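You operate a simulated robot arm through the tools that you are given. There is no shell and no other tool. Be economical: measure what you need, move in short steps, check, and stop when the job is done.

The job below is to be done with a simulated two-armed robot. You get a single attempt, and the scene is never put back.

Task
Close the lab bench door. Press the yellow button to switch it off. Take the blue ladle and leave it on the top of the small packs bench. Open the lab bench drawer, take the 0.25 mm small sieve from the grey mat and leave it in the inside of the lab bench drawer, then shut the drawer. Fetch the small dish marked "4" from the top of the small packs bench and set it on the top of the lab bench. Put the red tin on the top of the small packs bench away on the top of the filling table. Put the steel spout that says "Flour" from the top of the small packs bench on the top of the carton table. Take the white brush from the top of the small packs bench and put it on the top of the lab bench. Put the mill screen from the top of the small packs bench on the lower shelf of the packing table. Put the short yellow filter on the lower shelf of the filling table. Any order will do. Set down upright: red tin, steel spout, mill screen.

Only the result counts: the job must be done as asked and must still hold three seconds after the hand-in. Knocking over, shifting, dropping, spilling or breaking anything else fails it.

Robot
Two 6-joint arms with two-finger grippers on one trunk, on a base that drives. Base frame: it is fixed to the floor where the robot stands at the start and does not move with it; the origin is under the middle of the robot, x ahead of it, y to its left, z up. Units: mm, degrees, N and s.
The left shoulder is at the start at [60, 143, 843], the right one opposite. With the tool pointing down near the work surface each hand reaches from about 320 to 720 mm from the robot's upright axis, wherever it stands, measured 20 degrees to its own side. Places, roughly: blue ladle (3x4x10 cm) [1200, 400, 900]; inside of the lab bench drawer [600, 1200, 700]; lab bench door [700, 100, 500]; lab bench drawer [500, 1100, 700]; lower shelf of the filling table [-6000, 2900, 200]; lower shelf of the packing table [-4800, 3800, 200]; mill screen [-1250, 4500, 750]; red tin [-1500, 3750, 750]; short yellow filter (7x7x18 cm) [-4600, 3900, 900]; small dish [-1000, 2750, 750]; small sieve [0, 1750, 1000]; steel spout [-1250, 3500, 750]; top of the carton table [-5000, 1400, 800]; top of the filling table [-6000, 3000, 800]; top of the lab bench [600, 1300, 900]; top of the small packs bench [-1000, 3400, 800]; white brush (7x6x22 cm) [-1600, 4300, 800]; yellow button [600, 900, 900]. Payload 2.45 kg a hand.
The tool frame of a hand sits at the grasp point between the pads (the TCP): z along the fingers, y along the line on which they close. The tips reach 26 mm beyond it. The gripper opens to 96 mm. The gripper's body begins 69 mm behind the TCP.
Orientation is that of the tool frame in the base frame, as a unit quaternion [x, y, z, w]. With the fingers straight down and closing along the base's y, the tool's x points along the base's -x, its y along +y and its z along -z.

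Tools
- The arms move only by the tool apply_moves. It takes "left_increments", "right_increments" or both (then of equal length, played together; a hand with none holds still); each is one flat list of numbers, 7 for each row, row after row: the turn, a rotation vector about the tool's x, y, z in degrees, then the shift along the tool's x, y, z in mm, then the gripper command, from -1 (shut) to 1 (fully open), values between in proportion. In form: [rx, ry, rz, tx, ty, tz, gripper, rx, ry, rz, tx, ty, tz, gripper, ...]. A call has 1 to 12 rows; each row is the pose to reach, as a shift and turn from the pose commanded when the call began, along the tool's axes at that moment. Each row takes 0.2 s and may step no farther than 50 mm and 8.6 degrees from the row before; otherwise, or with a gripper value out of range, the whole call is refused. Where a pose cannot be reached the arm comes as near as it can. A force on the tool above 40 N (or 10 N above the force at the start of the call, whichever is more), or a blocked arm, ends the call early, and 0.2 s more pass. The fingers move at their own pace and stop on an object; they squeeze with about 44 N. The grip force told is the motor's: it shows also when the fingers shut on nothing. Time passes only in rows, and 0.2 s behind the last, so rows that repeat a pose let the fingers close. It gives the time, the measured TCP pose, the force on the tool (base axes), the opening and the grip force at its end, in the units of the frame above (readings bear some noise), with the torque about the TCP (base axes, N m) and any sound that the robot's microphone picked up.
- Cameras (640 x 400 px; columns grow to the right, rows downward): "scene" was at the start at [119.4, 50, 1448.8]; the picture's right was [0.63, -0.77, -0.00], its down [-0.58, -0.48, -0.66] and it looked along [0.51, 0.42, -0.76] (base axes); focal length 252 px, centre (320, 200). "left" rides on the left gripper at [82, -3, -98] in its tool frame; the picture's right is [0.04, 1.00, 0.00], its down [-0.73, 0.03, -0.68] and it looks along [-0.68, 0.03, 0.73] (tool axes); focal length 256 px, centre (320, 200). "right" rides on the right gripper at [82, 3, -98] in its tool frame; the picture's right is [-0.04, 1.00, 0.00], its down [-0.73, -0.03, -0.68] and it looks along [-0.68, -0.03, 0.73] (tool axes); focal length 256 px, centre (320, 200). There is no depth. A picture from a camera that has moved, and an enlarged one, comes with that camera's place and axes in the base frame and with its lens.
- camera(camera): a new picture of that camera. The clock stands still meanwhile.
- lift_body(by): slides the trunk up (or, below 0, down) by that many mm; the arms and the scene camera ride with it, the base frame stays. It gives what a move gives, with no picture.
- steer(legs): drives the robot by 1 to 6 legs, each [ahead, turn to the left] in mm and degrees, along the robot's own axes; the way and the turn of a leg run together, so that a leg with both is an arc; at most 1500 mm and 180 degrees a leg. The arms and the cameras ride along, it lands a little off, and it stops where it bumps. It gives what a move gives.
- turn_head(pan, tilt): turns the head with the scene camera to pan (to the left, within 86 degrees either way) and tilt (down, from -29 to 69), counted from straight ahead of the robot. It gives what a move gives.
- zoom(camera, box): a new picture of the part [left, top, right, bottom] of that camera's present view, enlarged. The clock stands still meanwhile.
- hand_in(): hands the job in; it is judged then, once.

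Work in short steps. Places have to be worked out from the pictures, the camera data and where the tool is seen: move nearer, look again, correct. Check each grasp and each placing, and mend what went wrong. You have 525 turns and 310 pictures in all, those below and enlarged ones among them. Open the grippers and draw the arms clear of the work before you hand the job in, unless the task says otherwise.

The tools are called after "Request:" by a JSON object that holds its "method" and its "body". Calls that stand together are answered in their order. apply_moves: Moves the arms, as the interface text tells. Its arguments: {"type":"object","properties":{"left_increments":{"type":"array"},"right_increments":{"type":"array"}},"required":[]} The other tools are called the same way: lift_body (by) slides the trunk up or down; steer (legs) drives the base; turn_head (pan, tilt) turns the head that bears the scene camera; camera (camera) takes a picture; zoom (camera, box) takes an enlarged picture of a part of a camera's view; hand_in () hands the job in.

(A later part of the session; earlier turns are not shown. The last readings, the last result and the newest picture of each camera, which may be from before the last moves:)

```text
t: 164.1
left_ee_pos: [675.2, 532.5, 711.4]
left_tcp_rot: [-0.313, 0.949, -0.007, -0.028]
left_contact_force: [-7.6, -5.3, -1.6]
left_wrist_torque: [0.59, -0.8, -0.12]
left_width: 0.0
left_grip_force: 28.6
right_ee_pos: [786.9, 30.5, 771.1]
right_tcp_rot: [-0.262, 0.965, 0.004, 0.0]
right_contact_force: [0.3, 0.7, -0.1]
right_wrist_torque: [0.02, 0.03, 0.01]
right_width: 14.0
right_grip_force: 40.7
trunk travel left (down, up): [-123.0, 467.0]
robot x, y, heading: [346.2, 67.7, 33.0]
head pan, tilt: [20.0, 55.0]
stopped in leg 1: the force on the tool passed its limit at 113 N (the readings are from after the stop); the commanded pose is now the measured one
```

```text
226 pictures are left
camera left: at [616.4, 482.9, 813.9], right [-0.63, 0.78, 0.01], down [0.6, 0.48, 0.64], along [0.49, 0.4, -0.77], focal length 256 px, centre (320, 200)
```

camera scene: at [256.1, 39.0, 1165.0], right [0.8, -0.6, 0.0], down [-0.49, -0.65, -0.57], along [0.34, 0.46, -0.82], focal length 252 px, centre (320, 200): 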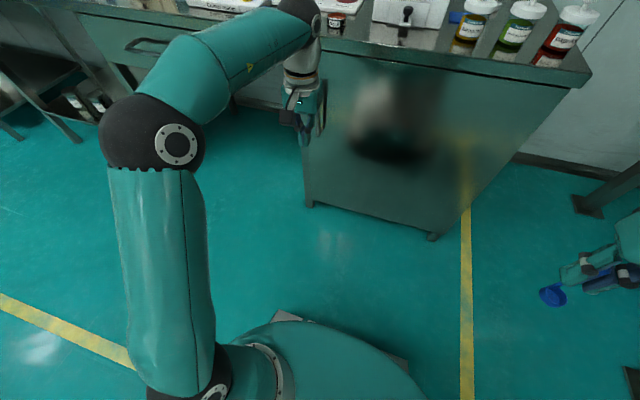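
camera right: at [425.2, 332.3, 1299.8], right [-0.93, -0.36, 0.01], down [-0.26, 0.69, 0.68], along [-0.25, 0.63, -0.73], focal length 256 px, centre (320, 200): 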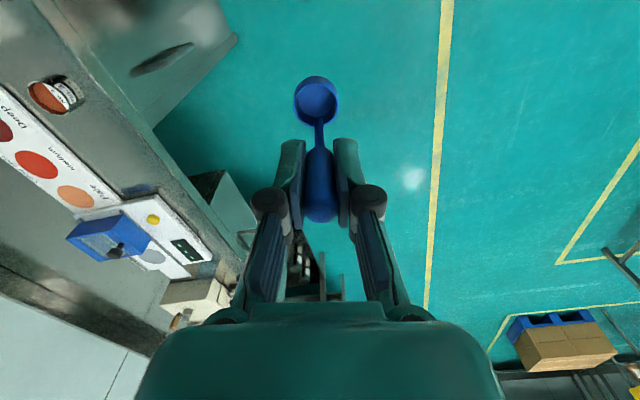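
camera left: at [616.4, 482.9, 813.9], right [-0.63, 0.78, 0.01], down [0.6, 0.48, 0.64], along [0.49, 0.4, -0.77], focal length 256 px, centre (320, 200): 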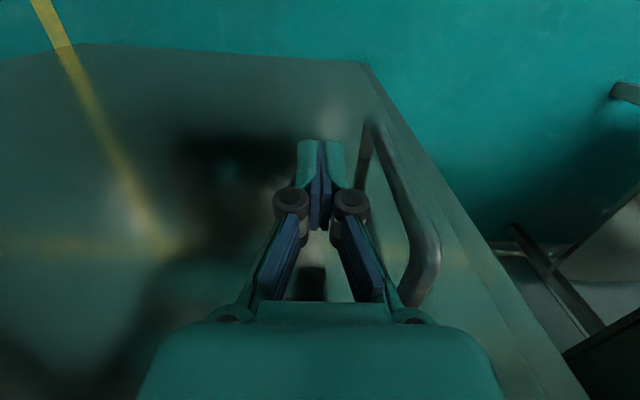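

The push at 113 N confirms the door is shut. Now on to the small packs bench: back off, raise, and drive along the aisle.

Request:
{"method": "steer", "body": {"legs": [[-280, 0]]}}

Request:
{"method": "lift_body", "body": {"by": 330}}

Request:
{"method": "steer", "body": {"legs": [[0, 50]]}}

Request:
{"method": "steer", "body": {"legs": [[0, 41]]}}

Request:
{"method": "turn_head", "body": {"pan": 0, "tilt": 25}}

Request:
{"method": "camera", "body": {"camera": "scene"}}

```text
t: 166.1
left_ee_pos: [444.5, 379.7, 710.7]
left_tcp_rot: [-0.311, 0.95, -0.007, -0.027]
left_contact_force: [-0.2, -0.4, 0.8]
left_wrist_torque: [0.0, 0.01, 0.01]
left_width: 0.0
left_grip_force: 28.3
right_ee_pos: [553.3, -121.1, 769.8]
right_tcp_rot: [-0.261, 0.965, 0.005, -0.001]
right_contact_force: [-0.3, 0.1, -0.1]
right_wrist_torque: [0.01, -0.01, 0.0]
right_width: 14.1
right_grip_force: 40.5
trunk travel left (down, up): [-123.0, 467.0]
robot x, y, heading: [113.2, -86.1, 32.9]
head pan, tilt: [20.0, 55.0]
```

```text
t: 169.3
left_ee_pos: [444.8, 381.1, 1040.5]
left_tcp_rot: [-0.311, 0.95, -0.006, -0.027]
left_contact_force: [-0.1, 0.4, -0.4]
left_wrist_torque: [0.01, -0.02, -0.01]
left_width: 0.0
left_grip_force: 28.7
right_ee_pos: [554.8, -122.4, 1100.4]
right_tcp_rot: [-0.26, 0.965, 0.004, 0.0]
right_contact_force: [0.0, -0.3, -0.1]
right_wrist_torque: [-0.04, -0.02, 0.02]
right_width: 14.2
right_grip_force: 40.1
trunk travel left (down, up): [-453.0, 137.0]
robot x, y, heading: [113.1, -82.8, 32.8]
head pan, tilt: [20.0, 55.0]
```

```text
t: 172.2
left_ee_pos: [-23.1, 469.8, 1040.8]
left_tcp_rot: [-0.679, 0.734, -0.017, -0.023]
left_contact_force: [-0.9, -0.3, -0.3]
left_wrist_torque: [0.0, 0.04, 0.0]
left_width: 0.0
left_grip_force: 28.0
right_ee_pos: [429.1, 225.7, 1100.2]
right_tcp_rot: [-0.638, 0.77, 0.003, -0.003]
right_contact_force: [-0.6, 0.0, -0.3]
right_wrist_torque: [-0.03, -0.01, 0.02]
right_width: 14.3
right_grip_force: 41.1
trunk travel left (down, up): [-453.0, 137.0]
robot x, y, heading: [145.4, -86.7, 82.1]
head pan, tilt: [20.0, 55.0]
```

```text
t: 174.8
left_ee_pos: [-351.6, 220.8, 1041.3]
left_tcp_rot: [0.894, -0.447, 0.024, 0.015]
left_contact_force: [0.9, -0.6, -1.0]
left_wrist_torque: [-0.03, -0.02, -0.05]
left_width: 0.0
left_grip_force: 28.6
right_ee_pos: [149.3, 335.0, 1100.2]
right_tcp_rot: [0.87, -0.493, -0.003, 0.003]
right_contact_force: [0.2, 1.1, -0.6]
right_wrist_torque: [-0.05, -0.02, -0.01]
right_width: 14.4
right_grip_force: 40.2
trunk travel left (down, up): [-453.0, 137.0]
robot x, y, heading: [171.0, -73.4, 123.0]
head pan, tilt: [20.0, 55.0]
```

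```text
t: 175.8
left_ee_pos: [-350.9, 219.2, 1041.6]
left_tcp_rot: [0.895, -0.446, 0.024, 0.015]
left_contact_force: [0.0, 0.5, -0.4]
left_wrist_torque: [0.02, -0.03, -0.01]
left_width: 0.2
left_grip_force: 28.8
right_ee_pos: [148.8, 336.3, 1102.1]
right_tcp_rot: [0.87, -0.493, -0.003, 0.003]
right_contact_force: [-0.1, -0.3, -0.6]
right_wrist_torque: [0.01, 0.0, 0.01]
right_width: 14.5
right_grip_force: 40.7
trunk travel left (down, up): [-453.0, 137.0]
robot x, y, heading: [171.8, -73.3, 123.1]
head pan, tilt: [0.0, 25.0]
```

```text
225 pictures are left
camera scene: at [84.9, 56.6, 1469.0], right [0.84, 0.54, 0.0], down [0.23, -0.36, -0.91], along [-0.49, 0.76, -0.42], focal length 252 px, centre (320, 200)
```

scene: 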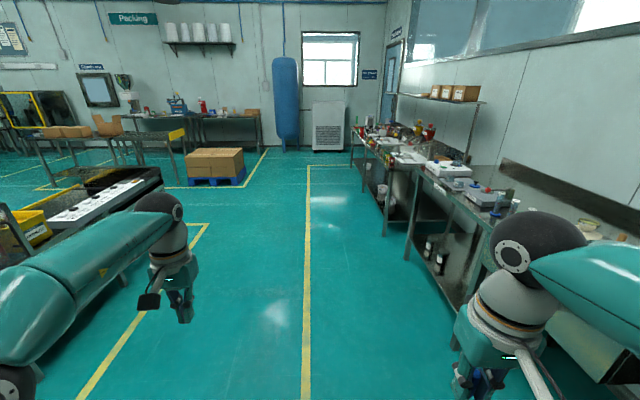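

Clear aisle. Drive on.

Request:
{"method": "steer", "body": {"legs": [[0, 2], [1400, 0], [900, 0]]}}

Request:
{"method": "turn_head", "body": {"pan": -40, "tilt": 30}}

Request:
{"method": "camera", "body": {"camera": "scene"}}

```text
t: 187.5
left_ee_pos: [-1666.0, 2053.4, 1039.8]
left_tcp_rot: [0.904, -0.426, 0.025, 0.014]
left_contact_force: [0.4, -0.5, 0.0]
left_wrist_torque: [-0.01, -0.02, 0.02]
left_width: 0.0
left_grip_force: 28.9
right_ee_pos: [-1171.2, 2190.6, 1101.3]
right_tcp_rot: [0.88, -0.474, -0.002, 0.003]
right_contact_force: [-0.9, 0.6, -1.2]
right_wrist_torque: [0.0, -0.01, 0.03]
right_width: 14.3
right_grip_force: 40.7
trunk travel left (down, up): [-453.0, 137.0]
robot x, y, heading: [-1130.8, 1785.2, 125.6]
head pan, tilt: [0.0, 25.0]
```

```text
t: 188.6
left_ee_pos: [-1666.1, 2054.2, 1043.3]
left_tcp_rot: [0.905, -0.425, 0.025, 0.014]
left_contact_force: [-0.2, 0.2, -0.1]
left_wrist_torque: [-0.04, 0.05, -0.02]
left_width: 0.0
left_grip_force: 28.7
right_ee_pos: [-1171.7, 2189.9, 1100.7]
right_tcp_rot: [0.88, -0.475, -0.003, 0.004]
right_contact_force: [-0.7, 0.2, -0.2]
right_wrist_torque: [0.05, 0.0, 0.0]
right_width: 14.5
right_grip_force: 40.8
trunk travel left (down, up): [-453.0, 137.0]
robot x, y, heading: [-1129.9, 1786.5, 125.4]
head pan, tilt: [-40.0, 30.0]
```

```text
224 pictures are left
camera scene: at [-1161.9, 1925.4, 1461.1], right [1.0, -0.08, 0.0], down [-0.04, -0.5, -0.87], along [0.07, 0.86, -0.5], focal length 252 px, centre (320, 200)
```

scene: 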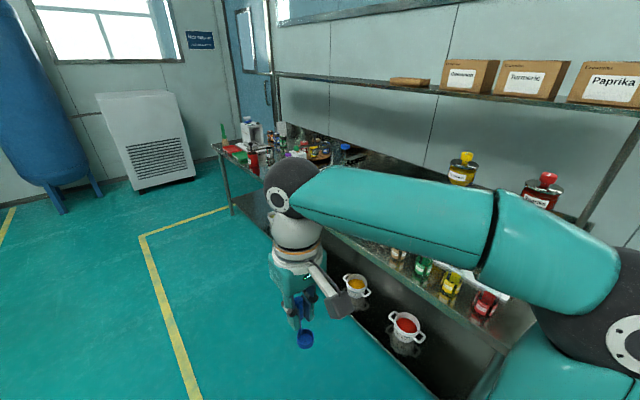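

Request:
{"method": "steer", "body": {"legs": [[650, 0]]}}

Request:
{"method": "steer", "body": {"legs": [[0, -50]]}}

Request:
{"method": "steer", "body": {"legs": [[0, -41]]}}

Request:
{"method": "turn_head", "body": {"pan": 0, "tilt": 35}}

Request:
{"method": "camera", "body": {"camera": "scene"}}

```text
t: 192.2
left_ee_pos: [-2038.8, 2588.2, 1041.9]
left_tcp_rot: [0.903, -0.429, 0.025, 0.015]
left_contact_force: [-0.5, 0.6, -0.6]
left_wrist_torque: [-0.02, 0.0, 0.03]
left_width: 0.0
left_grip_force: 28.6
right_ee_pos: [-1544.2, 2724.0, 1100.8]
right_tcp_rot: [0.879, -0.477, -0.003, 0.005]
right_contact_force: [-0.7, -0.3, -0.5]
right_wrist_torque: [-0.02, -0.03, 0.01]
right_width: 14.4
right_grip_force: 40.4
trunk travel left (down, up): [-453.0, 137.0]
robot x, y, heading: [-1508.5, 2315.5, 124.8]
head pan, tilt: [-40.0, 30.0]
```

```text
t: 195.1
left_ee_pos: [-1650.6, 2896.3, 1042.8]
left_tcp_rot: [-0.643, 0.766, -0.016, -0.023]
left_contact_force: [-0.4, 0.5, 0.3]
left_wrist_torque: [-0.04, 0.02, 0.0]
left_width: 0.0
left_grip_force: 27.9
right_ee_pos: [-1224.5, 2610.4, 1103.0]
right_tcp_rot: [-0.601, 0.799, 0.004, -0.002]
right_contact_force: [-0.5, 0.5, -0.6]
right_wrist_torque: [0.01, -0.01, -0.01]
right_width: 14.6
right_grip_force: 40.3
trunk travel left (down, up): [-453.0, 137.0]
robot x, y, heading: [-1543.4, 2326.1, 76.0]
head pan, tilt: [-40.0, 30.0]
```

```text
t: 197.6
left_ee_pos: [-1250.6, 2832.3, 1043.1]
left_tcp_rot: [-0.338, 0.941, -0.007, -0.027]
left_contact_force: [0.1, 0.4, -0.4]
left_wrist_torque: [-0.01, 0.04, 0.01]
left_width: 0.0
left_grip_force: 28.4
right_ee_pos: [-1113.8, 2337.2, 1102.0]
right_tcp_rot: [-0.286, 0.958, 0.004, -0.001]
right_contact_force: [-0.1, -0.1, -0.9]
right_wrist_torque: [0.02, 0.04, -0.02]
right_width: 14.2
right_grip_force: 40.8
trunk travel left (down, up): [-453.0, 137.0]
robot x, y, heading: [-1559.1, 2351.2, 35.9]
head pan, tilt: [-40.0, 30.0]
```

```text
t: 198.7
left_ee_pos: [-1251.3, 2832.2, 1044.7]
left_tcp_rot: [-0.338, 0.941, -0.006, -0.028]
left_contact_force: [-0.7, 0.3, -0.1]
left_wrist_torque: [0.02, 0.01, -0.04]
left_width: 0.0
left_grip_force: 29.0
right_ee_pos: [-1114.2, 2337.5, 1102.7]
right_tcp_rot: [-0.286, 0.958, 0.003, -0.001]
right_contact_force: [-0.2, -1.3, -0.5]
right_wrist_torque: [-0.01, 0.0, 0.0]
right_width: 14.2
right_grip_force: 40.6
trunk travel left (down, up): [-453.0, 137.0]
robot x, y, heading: [-1555.3, 2349.2, 35.8]
head pan, tilt: [0.0, 35.0]
```

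```text
223 pictures are left
camera scene: at [-1437.0, 2437.8, 1453.3], right [0.59, -0.81, 0.0], down [-0.47, -0.34, -0.82], along [0.66, 0.48, -0.57], focal length 252 px, centre (320, 200)
```

scene: 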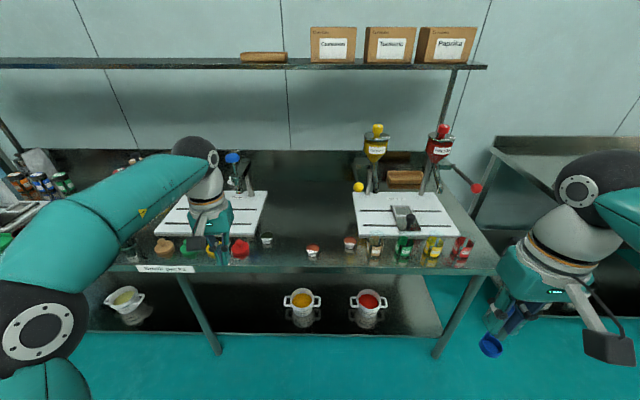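

Request:
{"method": "zoom", "body": {"camera": "scene", "box": [100, 170, 300, 290]}}

Request:
{"method": "zoom", "body": {"camera": "scene", "box": [280, 180, 490, 280]}}

Request:
{"method": "camera", "body": {"camera": "left"}}

```text
3.20 times, centred on (200, 230) of scene
camera zoom: at [-1437.0, 2437.8, 1453.3], right [0.59, -0.81, 0.0], down [-0.47, -0.34, -0.82], along [0.66, 0.48, -0.57], focal length 806 px, centre (704, 104)
```

zoom: 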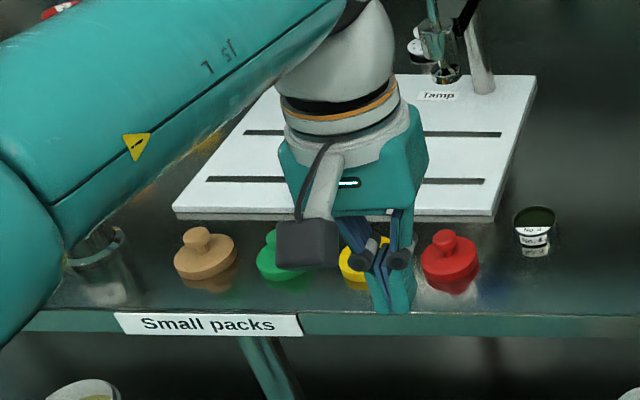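

```text
3.05 times, centred on (385, 230) of scene
camera zoom: at [-1437.0, 2437.8, 1453.3], right [0.59, -0.81, 0.0], down [-0.47, -0.34, -0.82], along [0.66, 0.48, -0.57], focal length 768 px, centre (122, 109)
```

zoom: 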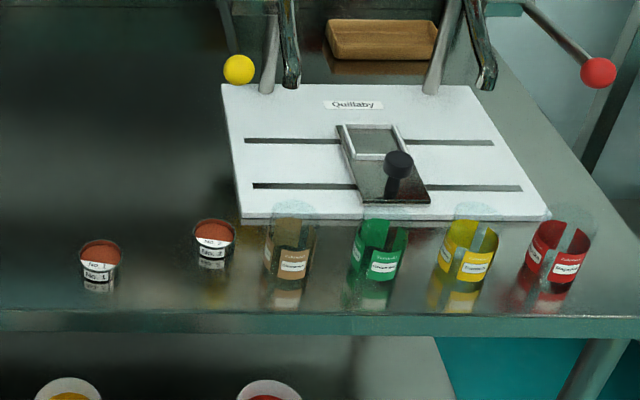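

```text
220 pictures are left
camera left: at [-1307.4, 2779.5, 1146.2], right [-0.67, 0.75, 0.01], down [0.58, 0.51, 0.64], along [0.47, 0.43, -0.77], focal length 256 px, centre (320, 200)
```

left: 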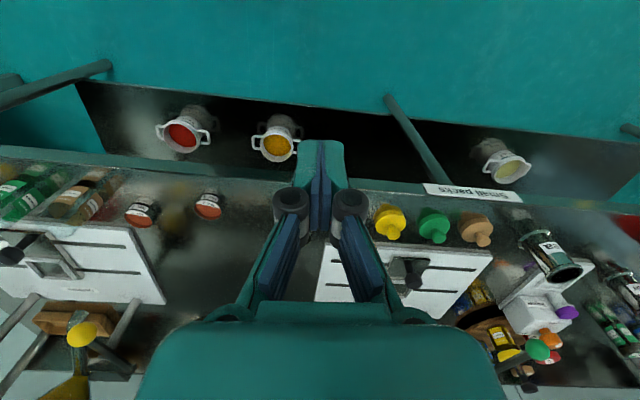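

Zoom closely on the three small dishes to read numbers.

Request:
{"method": "zoom", "body": {"camera": "scene", "box": [295, 225, 375, 275]}}

Request:
{"method": "zoom", "body": {"camera": "scene", "box": [240, 220, 300, 260]}}

```text
8.00 times, centred on (335, 250) of scene
camera zoom: at [-1437.0, 2437.8, 1453.3], right [0.59, -0.81, 0.0], down [-0.47, -0.34, -0.82], along [0.66, 0.48, -0.57], focal length 2016 px, centre (200, -200)
```

zoom: 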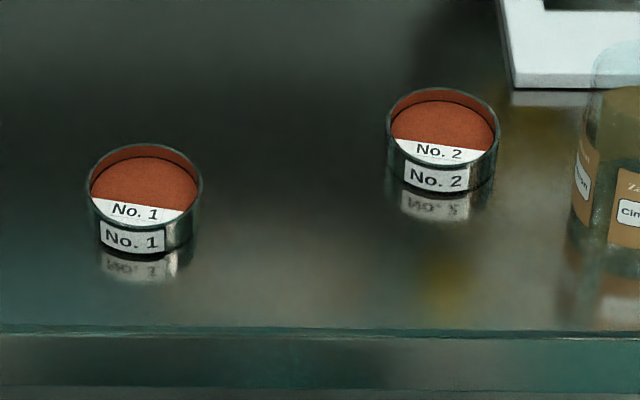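

```text
10.00 times, centred on (270, 240) of scene
camera zoom: at [-1437.0, 2437.8, 1453.3], right [0.59, -0.81, 0.0], down [-0.47, -0.34, -0.82], along [0.66, 0.48, -0.57], focal length 2520 px, centre (820, -200)
```

zoom: 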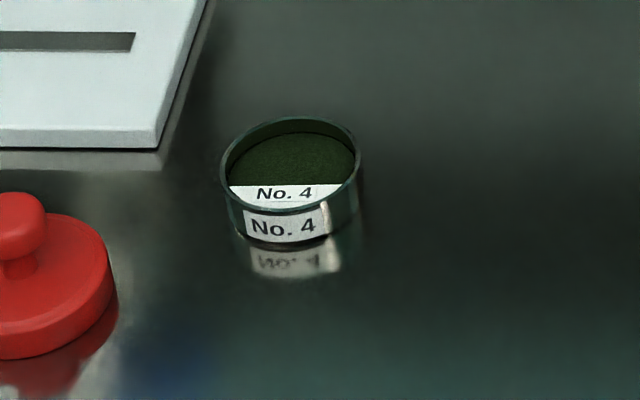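

Dish No. 4 identified (left of the others, at about (-998, 3005)). I pull the left hand back, raise the trunk and move nearer, aiming to set the ladle down in the free area behind the dishes.

Request:
{"method": "apply_moves", "body": {"left_increments": [0, -1, 0, 40, 0, 0, 0, 0, -2, 0, 80, 0, 0, 0, 0, -3, 0, 120, 0, -10, 1, 0, -3, 0, 150, 0, -20, 1]}}

Request:
{"method": "lift_body", "body": {"by": 120}}

Request:
{"method": "steer", "body": {"legs": [[0, 35], [330, 0], [0, -35]]}}

Request:
{"method": "camera", "body": {"camera": "scene"}}

Request:
{"method": "camera", "body": {"camera": "right"}}

```text
t: 199.7
left_ee_pos: [-1366.5, 2734.5, 1072.2]
left_tcp_rot: [-0.337, 0.941, 0.002, -0.001]
left_contact_force: [-0.4, 0.4, 0.7]
left_wrist_torque: [0.02, 0.02, 0.01]
left_width: 95.9
left_grip_force: 0.0
right_ee_pos: [-1115.2, 2336.2, 1102.6]
right_tcp_rot: [-0.287, 0.958, 0.004, 0.0]
right_contact_force: [0.0, 0.1, -1.2]
right_wrist_torque: [0.03, -0.01, 0.02]
right_width: 14.6
right_grip_force: 40.8
trunk travel left (down, up): [-453.0, 137.0]
robot x, y, heading: [-1557.8, 2351.1, 35.9]
head pan, tilt: [0.0, 35.0]
```

```text
t: 201.2
left_ee_pos: [-1365.6, 2735.0, 1192.6]
left_tcp_rot: [-0.338, 0.941, 0.002, -0.002]
left_contact_force: [0.8, -0.7, -0.5]
left_wrist_torque: [0.03, 0.02, -0.03]
left_width: 96.2
left_grip_force: 0.1
right_ee_pos: [-1114.2, 2337.2, 1222.5]
right_tcp_rot: [-0.286, 0.958, 0.003, -0.001]
right_contact_force: [0.0, 0.4, -1.1]
right_wrist_torque: [-0.02, 0.01, 0.02]
right_width: 14.5
right_grip_force: 40.3
trunk travel left (down, up): [-573.0, 17.0]
robot x, y, heading: [-1556.3, 2348.9, 36.1]
head pan, tilt: [0.0, 35.0]
```

```text
t: 207.1
left_ee_pos: [-1260.1, 3044.0, 1191.1]
left_tcp_rot: [-0.339, 0.941, 0.002, -0.002]
left_contact_force: [1.4, -0.7, -0.4]
left_wrist_torque: [0.02, 0.02, -0.01]
left_width: 96.1
left_grip_force: 0.1
right_ee_pos: [-1008.0, 2645.9, 1222.6]
right_tcp_rot: [-0.288, 0.958, 0.004, -0.001]
right_contact_force: [-0.3, 0.3, -1.1]
right_wrist_torque: [0.03, 0.01, 0.01]
right_width: 14.4
right_grip_force: 40.5
trunk travel left (down, up): [-573.0, 17.0]
robot x, y, heading: [-1459.3, 2669.9, 35.9]
head pan, tilt: [0.0, 35.0]
```

```text
217 pictures are left
camera scene: at [-1338.2, 2757.6, 1573.3], right [0.59, -0.81, 0.0], down [-0.46, -0.34, -0.82], along [0.66, 0.48, -0.57], focal length 252 px, centre (320, 200)
```

scene: 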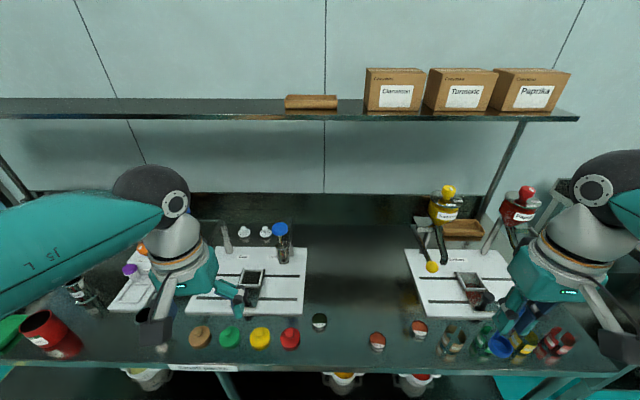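

```text
216 pictures are left
camera right: at [-1077.0, 2601.9, 1321.9], right [-0.52, 0.86, 0.01], down [0.63, 0.37, 0.68], along [0.58, 0.36, -0.73], focal length 256 px, centre (320, 200)
```

right: 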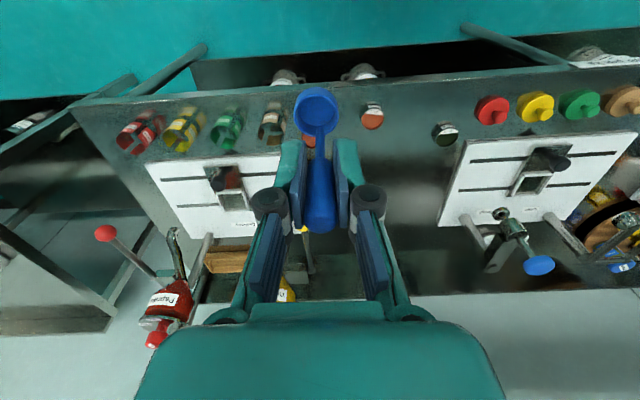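

Free spot for the ladle: about (-845, 2925), between the two boards and behind the dishes. Move the right hand there: first left, then forward.

Request:
{"method": "apply_moves", "body": {"right_increments": [0, 0, 0, 0, 48, 0, -1, 0, 0, 0, 0, 95, 0, -1, 0, 0, 0, 0, 143, 0, -1, 0, 0, 0, -48, 143, 0, -1, 0, 0, 0, -96, 143, 0, -1, 0, 0, 0, -144, 143, 0, -1, 0, 0, 0, -192, 143, 10, -1, 0, 0, 0, -240, 143, 20, -1, 0, 0, 0, -286, 143, 30, -1]}}

Request:
{"method": "camera", "body": {"camera": "right"}}

Request:
{"method": "camera", "body": {"camera": "scene"}}

```text
t: 209.1
left_ee_pos: [-1259.4, 3043.7, 1192.1]
left_tcp_rot: [-0.339, 0.941, 0.002, -0.003]
left_contact_force: [1.0, -0.3, -0.5]
left_wrist_torque: [-0.02, -0.04, 0.04]
left_width: 96.1
left_grip_force: 0.1
right_ee_pos: [-886.4, 2899.2, 1188.4]
right_tcp_rot: [-0.287, 0.958, 0.004, -0.001]
right_contact_force: [-0.5, 0.7, -0.5]
right_wrist_torque: [-0.05, 0.0, 0.0]
right_width: 14.4
right_grip_force: 40.7
right hand out of reach, approached as far as the arm can: row 8, 9
trunk travel left (down, up): [-573.0, 17.0]
robot x, y, heading: [-1458.7, 2667.7, 35.9]
head pan, tilt: [0.0, 35.0]
```

```text
215 pictures are left
camera right: at [-955.8, 2855.4, 1287.3], right [-0.52, 0.86, 0.01], down [0.63, 0.38, 0.68], along [0.58, 0.36, -0.73], focal length 256 px, centre (320, 200)
```

right: 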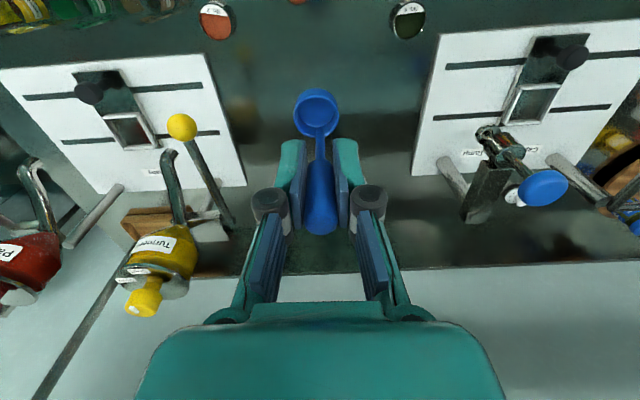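

```text
214 pictures are left
camera scene: at [-1338.2, 2757.7, 1573.3], right [0.59, -0.81, 0.0], down [-0.46, -0.34, -0.82], along [0.66, 0.48, -0.57], focal length 252 px, centre (320, 200)
```

scene: 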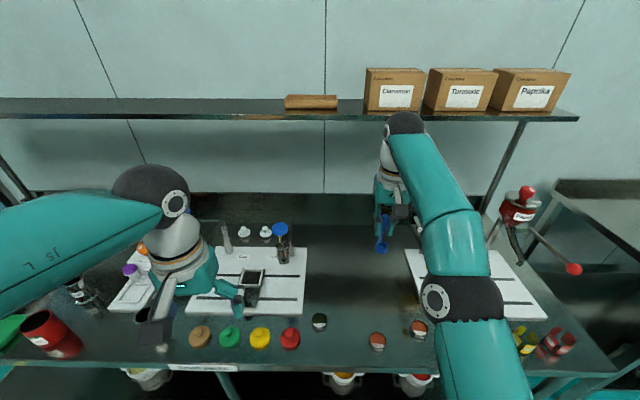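

The spot below is clear. Descend to z≈915.

Request:
{"method": "apply_moves", "body": {"right_increments": [0, 0, 0, 0, 0, 45, -1, 0, 0, 0, 0, 0, 90, -1, 0, 0, 0, 0, 0, 135, -1, 0, 0, 0, 0, 0, 180, -1, 0, 0, 0, 0, 0, 225, -1, 0, 0, 0, 0, 0, 270, -1]}}

Request:
{"method": "camera", "body": {"camera": "right"}}

```text
t: 210.5
left_ee_pos: [-1258.4, 3044.0, 1192.9]
left_tcp_rot: [-0.338, 0.941, 0.002, -0.003]
left_contact_force: [1.1, -0.3, 0.2]
left_wrist_torque: [0.02, 0.0, 0.02]
left_width: 96.0
left_grip_force: 0.0
right_ee_pos: [-884.0, 2903.0, 919.8]
right_tcp_rot: [-0.287, 0.958, 0.005, -0.001]
right_contact_force: [0.1, 0.5, -0.3]
right_wrist_torque: [0.01, 0.02, 0.03]
right_width: 14.3
right_grip_force: 40.8
trunk travel left (down, up): [-573.0, 17.0]
robot x, y, heading: [-1455.2, 2666.0, 36.0]
head pan, tilt: [0.0, 35.0]
```

```text
213 pictures are left
camera right: at [-952.7, 2859.3, 1018.2], right [-0.52, 0.86, 0.01], down [0.63, 0.37, 0.68], along [0.58, 0.36, -0.73], focal length 256 px, centre (320, 200)
```

right: 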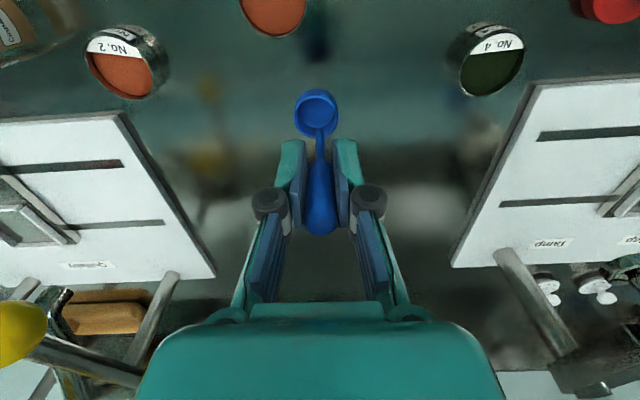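

Request:
{"method": "apply_moves", "body": {"right_increments": [0, 0, 0, 0, 0, 20, -1, 0, 0, 0, 0, 0, 40, -1, 0, 0, 0, 0, 0, 50, -1]}}

Request:
{"method": "camera", "body": {"camera": "right"}}

```text
t: 211.3
left_ee_pos: [-1259.9, 3045.1, 1191.0]
left_tcp_rot: [-0.339, 0.941, 0.002, -0.003]
left_contact_force: [-0.2, 0.2, -0.6]
left_wrist_torque: [-0.01, 0.01, -0.01]
left_width: 96.2
left_grip_force: 0.0
right_ee_pos: [-884.7, 2902.7, 868.2]
right_tcp_rot: [-0.288, 0.958, 0.004, -0.001]
right_contact_force: [-0.8, -0.1, -0.1]
right_wrist_torque: [0.01, 0.0, 0.01]
right_width: 14.3
right_grip_force: 40.6
trunk travel left (down, up): [-573.0, 17.0]
robot x, y, heading: [-1453.6, 2667.6, 35.9]
head pan, tilt: [0.0, 35.0]
```

```text
212 pictures are left
camera right: at [-955.4, 2858.4, 967.6], right [-0.52, 0.86, 0.01], down [0.63, 0.37, 0.68], along [0.58, 0.36, -0.73], focal length 256 px, centre (320, 200)
```

right: 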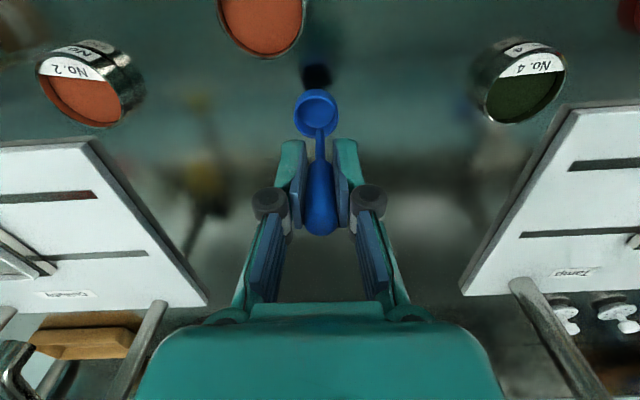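

Close to the surface. Step down slowly while watching the force.

Request:
{"method": "apply_moves", "body": {"right_increments": [0, 0, 0, 0, 0, 4, -1, 0, 0, 0, 0, 0, 8, -1, 0, 0, 0, 0, 0, 10, -1]}}

Request:
{"method": "zoom", "body": {"camera": "right", "box": [260, 30, 380, 150]}}

```text
t: 212.1
left_ee_pos: [-1259.5, 3043.8, 1192.4]
left_tcp_rot: [-0.339, 0.941, 0.001, -0.003]
left_contact_force: [0.0, 0.5, -0.3]
left_wrist_torque: [0.02, 0.01, -0.04]
left_width: 96.1
left_grip_force: 0.0
right_ee_pos: [-886.1, 2902.3, 859.7]
right_tcp_rot: [-0.287, 0.958, 0.004, -0.002]
right_contact_force: [-0.1, 0.1, -1.2]
right_wrist_torque: [0.01, 0.0, 0.0]
right_width: 14.3
right_grip_force: 40.3
trunk travel left (down, up): [-573.0, 17.0]
robot x, y, heading: [-1458.4, 2668.4, 36.1]
head pan, tilt: [0.0, 35.0]
```

```text
3.33 times, centred on (320, 90) of right
camera zoom: at [-956.2, 2857.5, 958.8], right [-0.52, 0.86, 0.01], down [0.63, 0.37, 0.68], along [0.58, 0.36, -0.73], focal length 853 px, centre (320, 567)
```

zoom: 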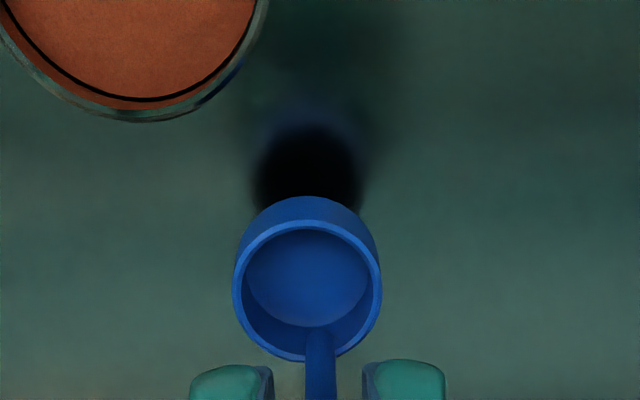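

Request:
{"method": "apply_moves", "body": {"right_increments": [0, 0, 0, 0, 0, 3, -1, 0, 0, 0, 0, 0, 6, -1]}}

Request:
{"method": "apply_moves", "body": {"right_increments": [0, 0, 0, 0, 0, 3, -1, 0, 0, 0, 0, 0, 6, -1]}}

Request:
{"method": "zoom", "body": {"camera": "right", "box": [260, 30, 380, 150]}}

```text
t: 212.7
left_ee_pos: [-1258.6, 3043.6, 1192.4]
left_tcp_rot: [-0.339, 0.941, 0.003, -0.002]
left_contact_force: [0.2, -0.3, 0.5]
left_wrist_torque: [-0.01, 0.01, -0.02]
left_width: 95.9
left_grip_force: 0.1
right_ee_pos: [-885.1, 2902.5, 853.7]
right_tcp_rot: [-0.287, 0.958, 0.004, -0.001]
right_contact_force: [-0.4, 0.3, 0.0]
right_wrist_torque: [0.02, -0.03, 0.04]
right_width: 14.3
right_grip_force: 40.7
trunk travel left (down, up): [-573.0, 17.0]
robot x, y, heading: [-1457.0, 2670.6, 35.9]
head pan, tilt: [0.0, 35.0]
```

```text
t: 213.3
left_ee_pos: [-1260.0, 3045.0, 1190.9]
left_tcp_rot: [-0.339, 0.941, 0.002, -0.002]
left_contact_force: [0.0, -0.2, -0.1]
left_wrist_torque: [0.01, -0.02, -0.01]
left_width: 96.2
left_grip_force: 0.1
right_ee_pos: [-886.3, 2901.1, 847.8]
right_tcp_rot: [-0.288, 0.958, 0.004, -0.001]
right_contact_force: [-0.7, 0.3, -0.3]
right_wrist_torque: [-0.01, -0.01, -0.02]
right_width: 14.5
right_grip_force: 40.6
trunk travel left (down, up): [-573.0, 17.0]
robot x, y, heading: [-1458.3, 2668.1, 36.2]
head pan, tilt: [0.0, 35.0]
```

```text
3.33 times, centred on (320, 90) of right
camera zoom: at [-955.3, 2857.8, 946.7], right [-0.52, 0.86, 0.01], down [0.63, 0.37, 0.68], along [0.58, 0.36, -0.73], focal length 853 px, centre (320, 567)
```

zoom: 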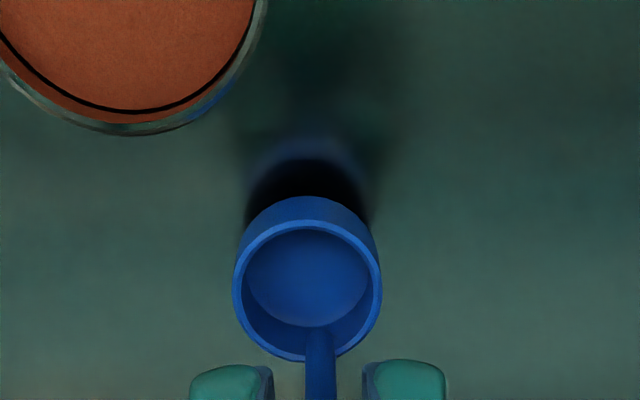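

Request:
{"method": "apply_moves", "body": {"right_increments": [0, 0, 0, 0, 0, 4, -1, 0, 0, 0, 0, 0, 8, -1]}}

Request:
{"method": "apply_moves", "body": {"right_increments": [0, 0, 0, 0, 0, 3, -1, 0, 0, 0, 0, 0, 5, -1]}}

Request:
{"method": "zoom", "body": {"camera": "right", "box": [260, 30, 380, 150]}}

```text
t: 213.9
left_ee_pos: [-1260.1, 3044.3, 1192.0]
left_tcp_rot: [-0.339, 0.941, 0.002, -0.003]
left_contact_force: [-1.0, -0.1, -0.1]
left_wrist_torque: [0.01, 0.0, -0.03]
left_width: 95.9
left_grip_force: 0.0
right_ee_pos: [-884.9, 2901.9, 840.5]
right_tcp_rot: [-0.287, 0.958, 0.004, -0.001]
right_contact_force: [1.4, 0.2, -0.8]
right_wrist_torque: [0.0, -0.01, 0.0]
right_width: 14.5
right_grip_force: 40.8
trunk travel left (down, up): [-573.0, 17.0]
robot x, y, heading: [-1457.3, 2667.8, 35.8]
head pan, tilt: [0.0, 35.0]
```

```text
t: 214.5
left_ee_pos: [-1261.1, 3043.1, 1194.7]
left_tcp_rot: [-0.339, 0.941, 0.002, -0.002]
left_contact_force: [0.2, -0.1, 0.4]
left_wrist_torque: [0.0, 0.02, -0.02]
left_width: 95.9
left_grip_force: 0.0
right_ee_pos: [-885.1, 2901.4, 838.7]
right_tcp_rot: [-0.287, 0.958, 0.005, 0.001]
right_contact_force: [-2.9, -2.0, 17.1]
right_wrist_torque: [-0.29, 0.32, -0.02]
right_width: 14.3
right_grip_force: 40.7
trunk travel left (down, up): [-573.0, 17.0]
robot x, y, heading: [-1456.0, 2670.3, 35.8]
head pan, tilt: [0.0, 35.0]
```

```text
3.33 times, centred on (320, 90) of right
camera zoom: at [-956.3, 2857.9, 937.0], right [-0.52, 0.86, 0.01], down [0.63, 0.37, 0.68], along [0.58, 0.36, -0.73], focal length 853 px, centre (320, 567)
```

zoom: 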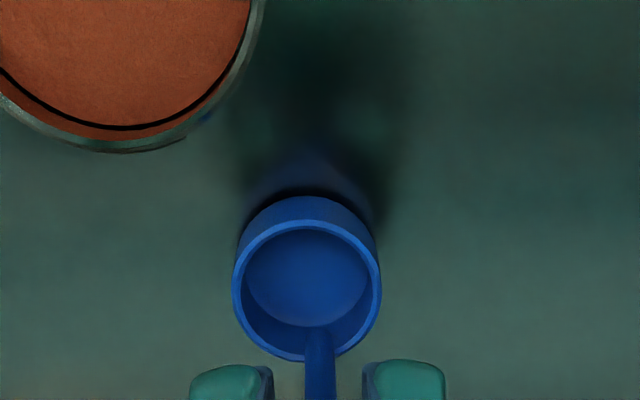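

Contact at TCP z≈839 (small packs bench top ≈760). Relieve the pressure, open and lift.

Request:
{"method": "apply_moves", "body": {"right_increments": [0, 0, 0, 0, 0, -3, -1, 0, 0, 0, 0, 0, -4, -0.4, 0, 0, 0, 0, 0, -4, -0.1, 0, 0, 0, 0, 0, -4, 0, 0, 0, 0, 0, 0, -30, 0, 0, 0, 0, 0, 0, -70, 0, 0, 0, 0, 0, 0, -110, 0]}}

Request:
{"method": "camera", "body": {"camera": "right"}}

```text
t: 216.1
left_ee_pos: [-1260.0, 3043.8, 1192.9]
left_tcp_rot: [-0.339, 0.941, 0.003, -0.002]
left_contact_force: [-1.1, 0.8, 0.8]
left_wrist_torque: [-0.01, -0.03, -0.03]
left_width: 96.0
left_grip_force: 0.1
right_ee_pos: [-884.9, 2902.0, 944.8]
right_tcp_rot: [-0.287, 0.958, 0.005, -0.001]
right_contact_force: [0.2, -0.1, 0.7]
right_wrist_torque: [0.02, -0.01, 0.0]
right_width: 48.0
right_grip_force: 0.1
trunk travel left (down, up): [-573.0, 17.0]
robot x, y, heading: [-1458.7, 2666.4, 35.9]
head pan, tilt: [0.0, 35.0]
```

```text
208 pictures are left
camera right: at [-954.2, 2858.3, 1044.2], right [-0.52, 0.86, 0.01], down [0.63, 0.37, 0.68], along [0.58, 0.36, -0.73], focal length 256 px, centre (320, 200)
```

right: 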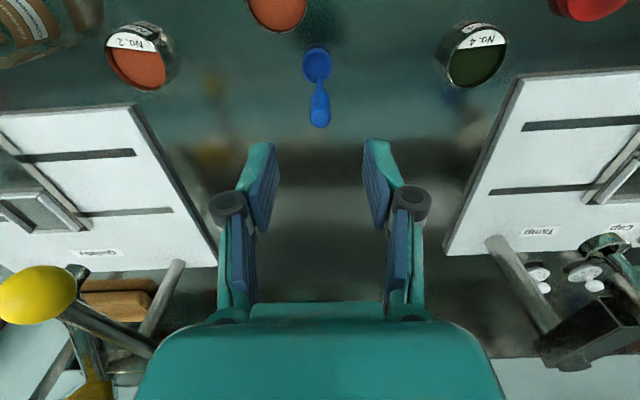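

Ladle stands safely. Next the dish No. 4 with the right hand: raise, shift left over it, and yaw −30° to keep the fingers off the board.

Request:
{"method": "apply_moves", "body": {"right_increments": [0, 0, -5, 0, 0, -25, 0, 0, 0, -10, 5, 30, -35, 0.3, 0, 0, -15, 10, 65, -35, 0.6, 0, 0, -20, 18, 100, -35, 0.6, 0, 0, -25, 22, 125, -35, 0.6, 0, 0, -30, 27, 141, -35, 0.6]}}

Request:
{"method": "camera", "body": {"camera": "right"}}

```text
t: 217.5
left_ee_pos: [-1259.6, 3044.3, 1192.2]
left_tcp_rot: [-0.339, 0.941, 0.002, -0.003]
left_contact_force: [-0.2, 0.0, -0.6]
left_wrist_torque: [-0.01, 0.0, -0.01]
left_width: 95.9
left_grip_force: 0.1
right_ee_pos: [-985.1, 3005.8, 981.0]
right_tcp_rot: [-0.526, 0.85, 0.005, 0.0]
right_contact_force: [0.0, -0.1, 0.0]
right_wrist_torque: [-0.01, -0.01, -0.01]
right_width: 76.7
right_grip_force: 0.0
trunk travel left (down, up): [-573.0, 17.0]
robot x, y, heading: [-1455.5, 2669.5, 35.7]
head pan, tilt: [0.0, 35.0]
```

```text
207 pictures are left
camera right: at [-1024.6, 2932.1, 1079.6], right [-0.88, 0.48, 0.01], down [0.36, 0.64, 0.68], along [0.32, 0.6, -0.73], focal length 256 px, centre (320, 200)
```

right: 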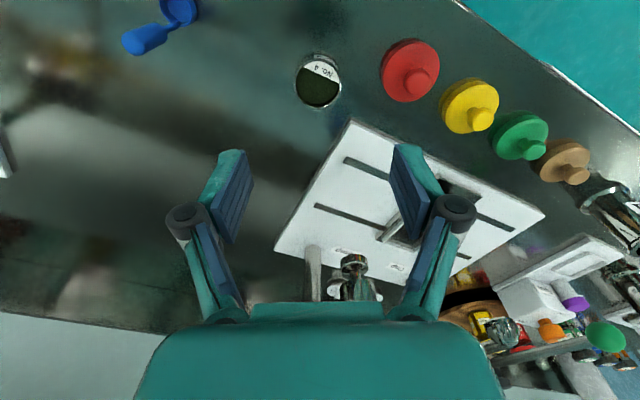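

Dish is 21 mm further along the tool's forward. Correct and descend to z≈850.

Request:
{"method": "apply_moves", "body": {"right_increments": [0, 0, 0, -10, -1, 40, 0.5, 0, 0, 0, -21, -2, 85, 0.5, 0, 0, 0, -21, -2, 130, 0.5]}}

Request:
{"method": "camera", "body": {"camera": "right"}}

```text
t: 218.3
left_ee_pos: [-1260.4, 3044.2, 1193.1]
left_tcp_rot: [-0.338, 0.941, 0.002, -0.002]
left_contact_force: [0.6, -0.1, 0.3]
left_wrist_torque: [0.01, 0.02, -0.03]
left_width: 96.0
left_grip_force: 0.0
right_ee_pos: [-973.0, 3023.3, 850.4]
right_tcp_rot: [-0.525, 0.851, 0.004, 0.001]
right_contact_force: [0.7, 0.0, 1.1]
right_wrist_torque: [-0.03, -0.02, 0.01]
right_width: 71.8
right_grip_force: 0.1
trunk travel left (down, up): [-573.0, 17.0]
robot x, y, heading: [-1459.7, 2667.6, 36.0]
head pan, tilt: [0.0, 35.0]
```

```text
206 pictures are left
camera right: at [-1011.9, 2949.4, 949.8], right [-0.88, 0.48, 0.01], down [0.36, 0.64, 0.68], along [0.32, 0.6, -0.73], focal length 256 px, centre (320, 200)
```

right: 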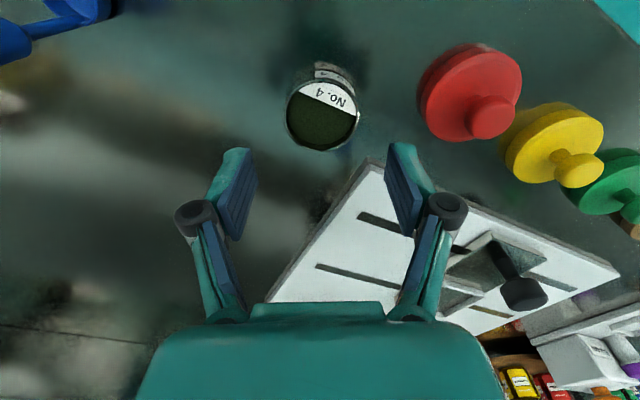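

Nearly centred; back 5 mm, descend to z≈791 and close.

Request:
{"method": "apply_moves", "body": {"right_increments": [0, 0, 0, 5, 1, 30, 0.5, 0, 0, 0, 5, 1, 59, 0.5, 0, 0, 0, 5, 1, 59, 0.1, 0, 0, 0, 5, 1, 59, -0.3, 0, 0, 0, 5, 1, 59, -0.3]}}

Request:
{"method": "camera", "body": {"camera": "right"}}

```text
t: 219.5
left_ee_pos: [-1259.9, 3043.8, 1192.9]
left_tcp_rot: [-0.339, 0.941, 0.002, -0.003]
left_contact_force: [0.4, -0.2, -0.4]
left_wrist_torque: [0.01, 0.02, 0.0]
left_width: 95.9
left_grip_force: 0.1
right_ee_pos: [-975.6, 3021.3, 792.8]
right_tcp_rot: [-0.526, 0.85, 0.004, -0.001]
right_contact_force: [0.5, -0.3, 0.0]
right_wrist_torque: [-0.01, 0.02, -0.01]
right_width: 49.6
right_grip_force: 43.6
trunk travel left (down, up): [-573.0, 17.0]
robot x, y, heading: [-1457.3, 2670.1, 36.3]
head pan, tilt: [0.0, 35.0]
```

```text
205 pictures are left
camera right: at [-1014.8, 2946.9, 891.3], right [-0.88, 0.48, 0.01], down [0.36, 0.64, 0.68], along [0.32, 0.6, -0.73], focal length 256 px, centre (320, 200)
```

right: 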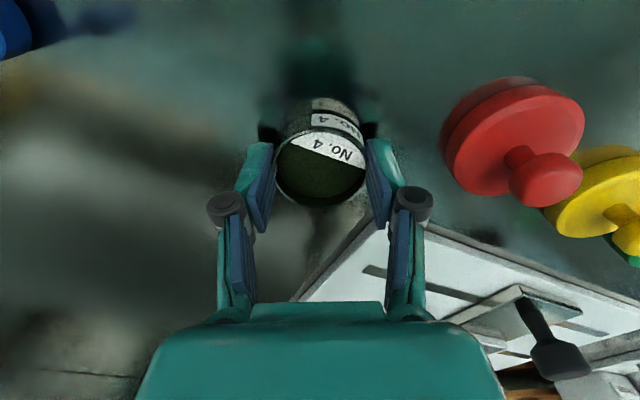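

Dish gripped (49.6 mm). Lift it straight up, then retract level.

Request:
{"method": "apply_moves", "body": {"right_increments": [0, 0, 0, 0, 0, -25, -0.5, 0, 0, 0, 0, 0, -60, -0.5, 0, 0, 0, 0, 0, -100, -0.5, 0, 0, 0, 0, 0, -140, -0.5, 0, 0, 0, 0, 0, -180, -0.5, 0, 0, 0, 0, 0, -220, -0.5, 0, 0, 0, 20, 0, -260, -0.5, 0, 0, 0, 50, -10, -280, -0.5, 0, 0, 0, 90, -25, -280, -0.5, 0, 0, 0, 130, -45, -280, -0.5, 0, 0, 0, 165, -70, -280, -0.5]}}

Request:
{"method": "camera", "body": {"camera": "right"}}

Request:
{"method": "camera", "body": {"camera": "scene"}}

```text
t: 221.9
left_ee_pos: [-1259.7, 3042.5, 1192.3]
left_tcp_rot: [-0.339, 0.941, 0.003, -0.002]
left_contact_force: [-0.1, -0.5, -0.4]
left_wrist_torque: [0.01, 0.0, -0.01]
left_width: 96.0
left_grip_force: 0.1
right_ee_pos: [-988.8, 2837.9, 1069.4]
right_tcp_rot: [-0.525, 0.851, 0.005, 0.001]
right_contact_force: [-1.0, 0.0, -0.8]
right_wrist_torque: [0.01, 0.0, -0.03]
right_width: 49.1
right_grip_force: 44.2
trunk travel left (down, up): [-573.0, 17.0]
robot x, y, heading: [-1456.5, 2667.1, 36.3]
head pan, tilt: [0.0, 35.0]
```

```text
204 pictures are left
camera right: at [-1028.4, 2763.6, 1169.0], right [-0.88, 0.48, 0.01], down [0.36, 0.64, 0.68], along [0.32, 0.6, -0.73], focal length 256 px, centre (320, 200)
```

right: 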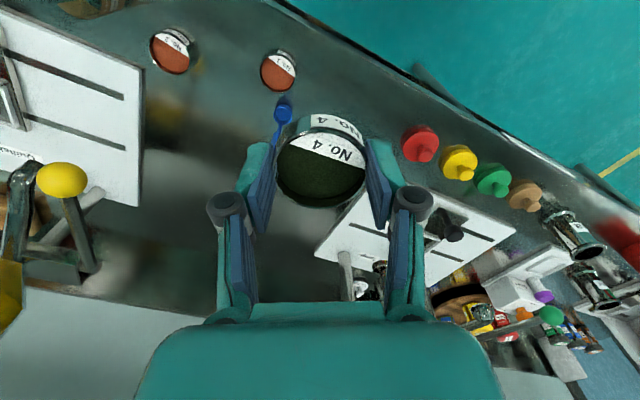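

```text
203 pictures are left
camera scene: at [-1338.3, 2756.4, 1573.4], right [0.59, -0.81, 0.0], down [-0.46, -0.34, -0.82], along [0.66, 0.48, -0.57], focal length 252 px, centre (320, 200)
```

scene: 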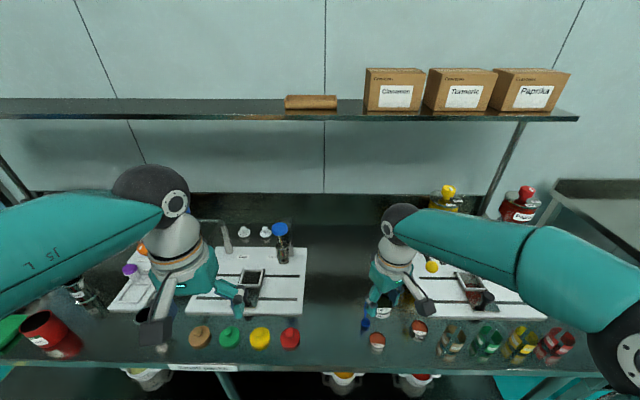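

Now fetch the white brush with the left hand. Back off and drive left along the bench.

Request:
{"method": "steer", "body": {"legs": [[-320, 0]]}}

Request:
{"method": "steer", "body": {"legs": [[0, 50]]}}

Request:
{"method": "steer", "body": {"legs": [[0, 39]]}}

Request:
{"method": "steer", "body": {"legs": [[1050, 0]]}}

Request:
{"method": "steer", "body": {"legs": [[0, -50]]}}

Request:
{"method": "steer", "body": {"legs": [[0, -39]]}}

Request:
{"method": "camera", "body": {"camera": "scene"}}

```text
t: 224.1
left_ee_pos: [-1515.0, 2859.3, 1191.8]
left_tcp_rot: [-0.341, 0.94, 0.002, -0.002]
left_contact_force: [-0.3, -0.7, 0.5]
left_wrist_torque: [0.0, 0.02, 0.02]
left_width: 96.1
left_grip_force: 0.1
right_ee_pos: [-1244.0, 2655.8, 1070.2]
right_tcp_rot: [-0.526, 0.85, 0.005, 0.0]
right_contact_force: [0.5, 0.0, -0.2]
right_wrist_torque: [0.02, -0.01, -0.02]
right_width: 48.9
right_grip_force: 43.9
trunk travel left (down, up): [-573.0, 17.0]
robot x, y, heading: [-1714.8, 2483.0, 36.2]
head pan, tilt: [0.0, 35.0]
```

```text
t: 227.0
left_ee_pos: [-1872.3, 2877.1, 1192.0]
left_tcp_rot: [-0.706, 0.709, 0.001, -0.003]
left_contact_force: [-0.2, 0.3, 0.7]
left_wrist_torque: [0.03, 0.0, -0.02]
left_width: 95.7
left_grip_force: 0.0
right_ee_pos: [-1541.1, 2953.1, 1071.0]
right_tcp_rot: [0.837, -0.547, -0.003, 0.002]
right_contact_force: [-0.4, 0.4, -0.5]
right_wrist_torque: [-0.01, 0.03, -0.02]
right_width: 49.2
right_grip_force: 44.2
trunk travel left (down, up): [-573.0, 17.0]
robot x, y, heading: [-1681.0, 2484.3, 86.3]
head pan, tilt: [0.0, 35.0]
```

```text
t: 229.5
left_ee_pos: [-2077.4, 2665.1, 1192.3]
left_tcp_rot: [0.903, -0.429, 0.0, 0.003]
left_contact_force: [-0.2, -0.4, 0.1]
left_wrist_torque: [0.0, 0.02, 0.0]
left_width: 96.3
left_grip_force: 0.3
right_ee_pos: [-1871.2, 2934.3, 1070.6]
right_tcp_rot: [0.973, -0.233, -0.002, 0.004]
right_contact_force: [0.7, -0.5, -0.2]
right_wrist_torque: [-0.01, -0.01, -0.05]
right_width: 48.9
right_grip_force: 44.2
trunk travel left (down, up): [-573.0, 17.0]
robot x, y, heading: [-1655.9, 2501.4, 125.1]
head pan, tilt: [0.0, 35.0]
```

```text
t: 234.9
left_ee_pos: [-2686.1, 3517.9, 1193.6]
left_tcp_rot: [0.905, -0.426, 0.001, 0.003]
left_contact_force: [-0.1, 0.9, 0.0]
left_wrist_torque: [0.02, 0.02, -0.01]
left_width: 96.1
left_grip_force: 0.0
right_ee_pos: [-2481.4, 3786.6, 1073.1]
right_tcp_rot: [0.973, -0.23, -0.002, 0.004]
right_contact_force: [0.5, -1.0, -0.2]
right_wrist_torque: [0.0, -0.01, 0.04]
right_width: 48.9
right_grip_force: 43.7
trunk travel left (down, up): [-573.0, 17.0]
robot x, y, heading: [-2262.2, 3353.6, 125.7]
head pan, tilt: [0.0, 35.0]
```

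```text
t: 237.9
left_ee_pos: [-2404.9, 3785.8, 1194.8]
left_tcp_rot: [-0.636, 0.772, 0.0, -0.003]
left_contact_force: [-0.1, 0.5, 0.5]
left_wrist_torque: [0.02, -0.03, 0.0]
left_width: 96.0
left_grip_force: 0.0
right_ee_pos: [-2067.1, 3799.1, 1070.8]
right_tcp_rot: [0.782, -0.624, -0.004, 0.001]
right_contact_force: [-0.1, -0.2, -0.7]
right_wrist_torque: [0.02, -0.01, -0.01]
right_width: 49.2
right_grip_force: 43.4
trunk travel left (down, up): [-573.0, 17.0]
robot x, y, heading: [-2295.5, 3368.8, 75.1]
head pan, tilt: [0.0, 35.0]
```

```text
t: 240.4
left_ee_pos: [-2108.5, 3760.1, 1194.8]
left_tcp_rot: [-0.336, 0.942, 0.003, -0.003]
left_contact_force: [-0.1, -0.2, 0.6]
left_wrist_torque: [0.02, 0.03, -0.01]
left_width: 96.1
left_grip_force: 0.1
right_ee_pos: [-1840.8, 3551.7, 1072.3]
right_tcp_rot: [-0.523, 0.852, 0.004, 0.0]
right_contact_force: [-0.6, 0.1, -0.9]
right_wrist_torque: [-0.01, -0.01, -0.01]
right_width: 48.6
right_grip_force: 43.9
trunk travel left (down, up): [-573.0, 17.0]
robot x, y, heading: [-2308.7, 3384.6, 35.4]
head pan, tilt: [0.0, 35.0]
```

```text
202 pictures are left
camera scene: at [-2188.9, 3474.3, 1573.3], right [0.58, -0.81, 0.0], down [-0.47, -0.34, -0.82], along [0.66, 0.48, -0.57], focal length 252 px, centre (320, 200)
```

scene: 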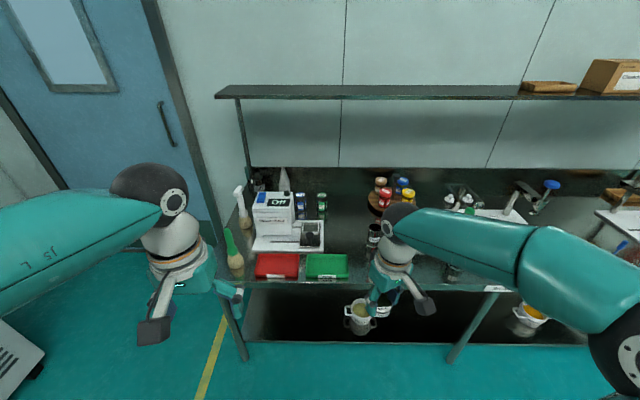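

Request:
{"method": "zoom", "body": {"camera": "scene", "box": [210, 160, 350, 290]}}

Request:
{"method": "camera", "body": {"camera": "left"}}

```text
3.08 times, centred on (280, 225) of scene
camera zoom: at [-2188.9, 3474.3, 1573.3], right [0.58, -0.81, 0.0], down [-0.47, -0.34, -0.82], along [0.66, 0.48, -0.57], focal length 775 px, centre (443, 123)
```

zoom: 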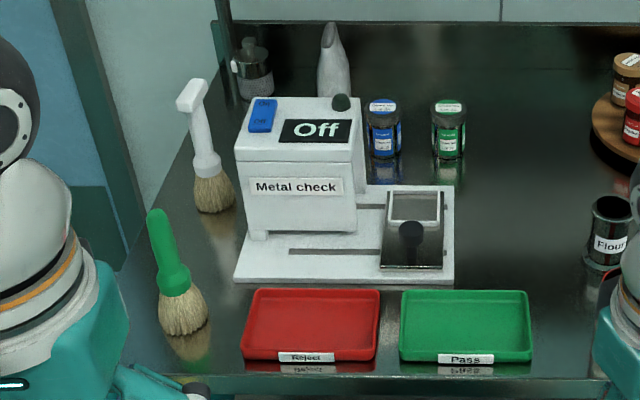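

```text
200 pictures are left
camera left: at [-2169.8, 3704.6, 1293.2], right [-0.66, 0.75, 0.01], down [0.55, 0.48, 0.68], along [0.5, 0.45, -0.74], focal length 256 px, centre (320, 200)
```

left: 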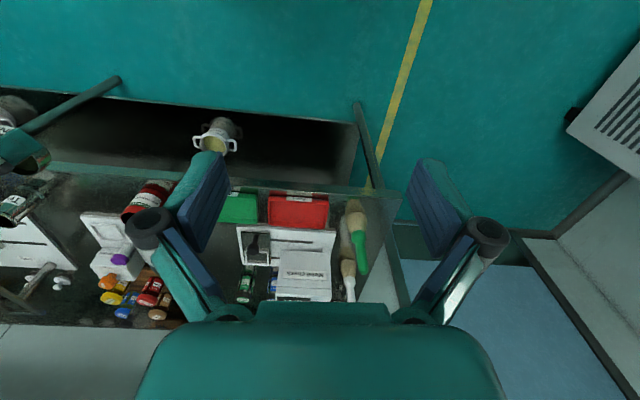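

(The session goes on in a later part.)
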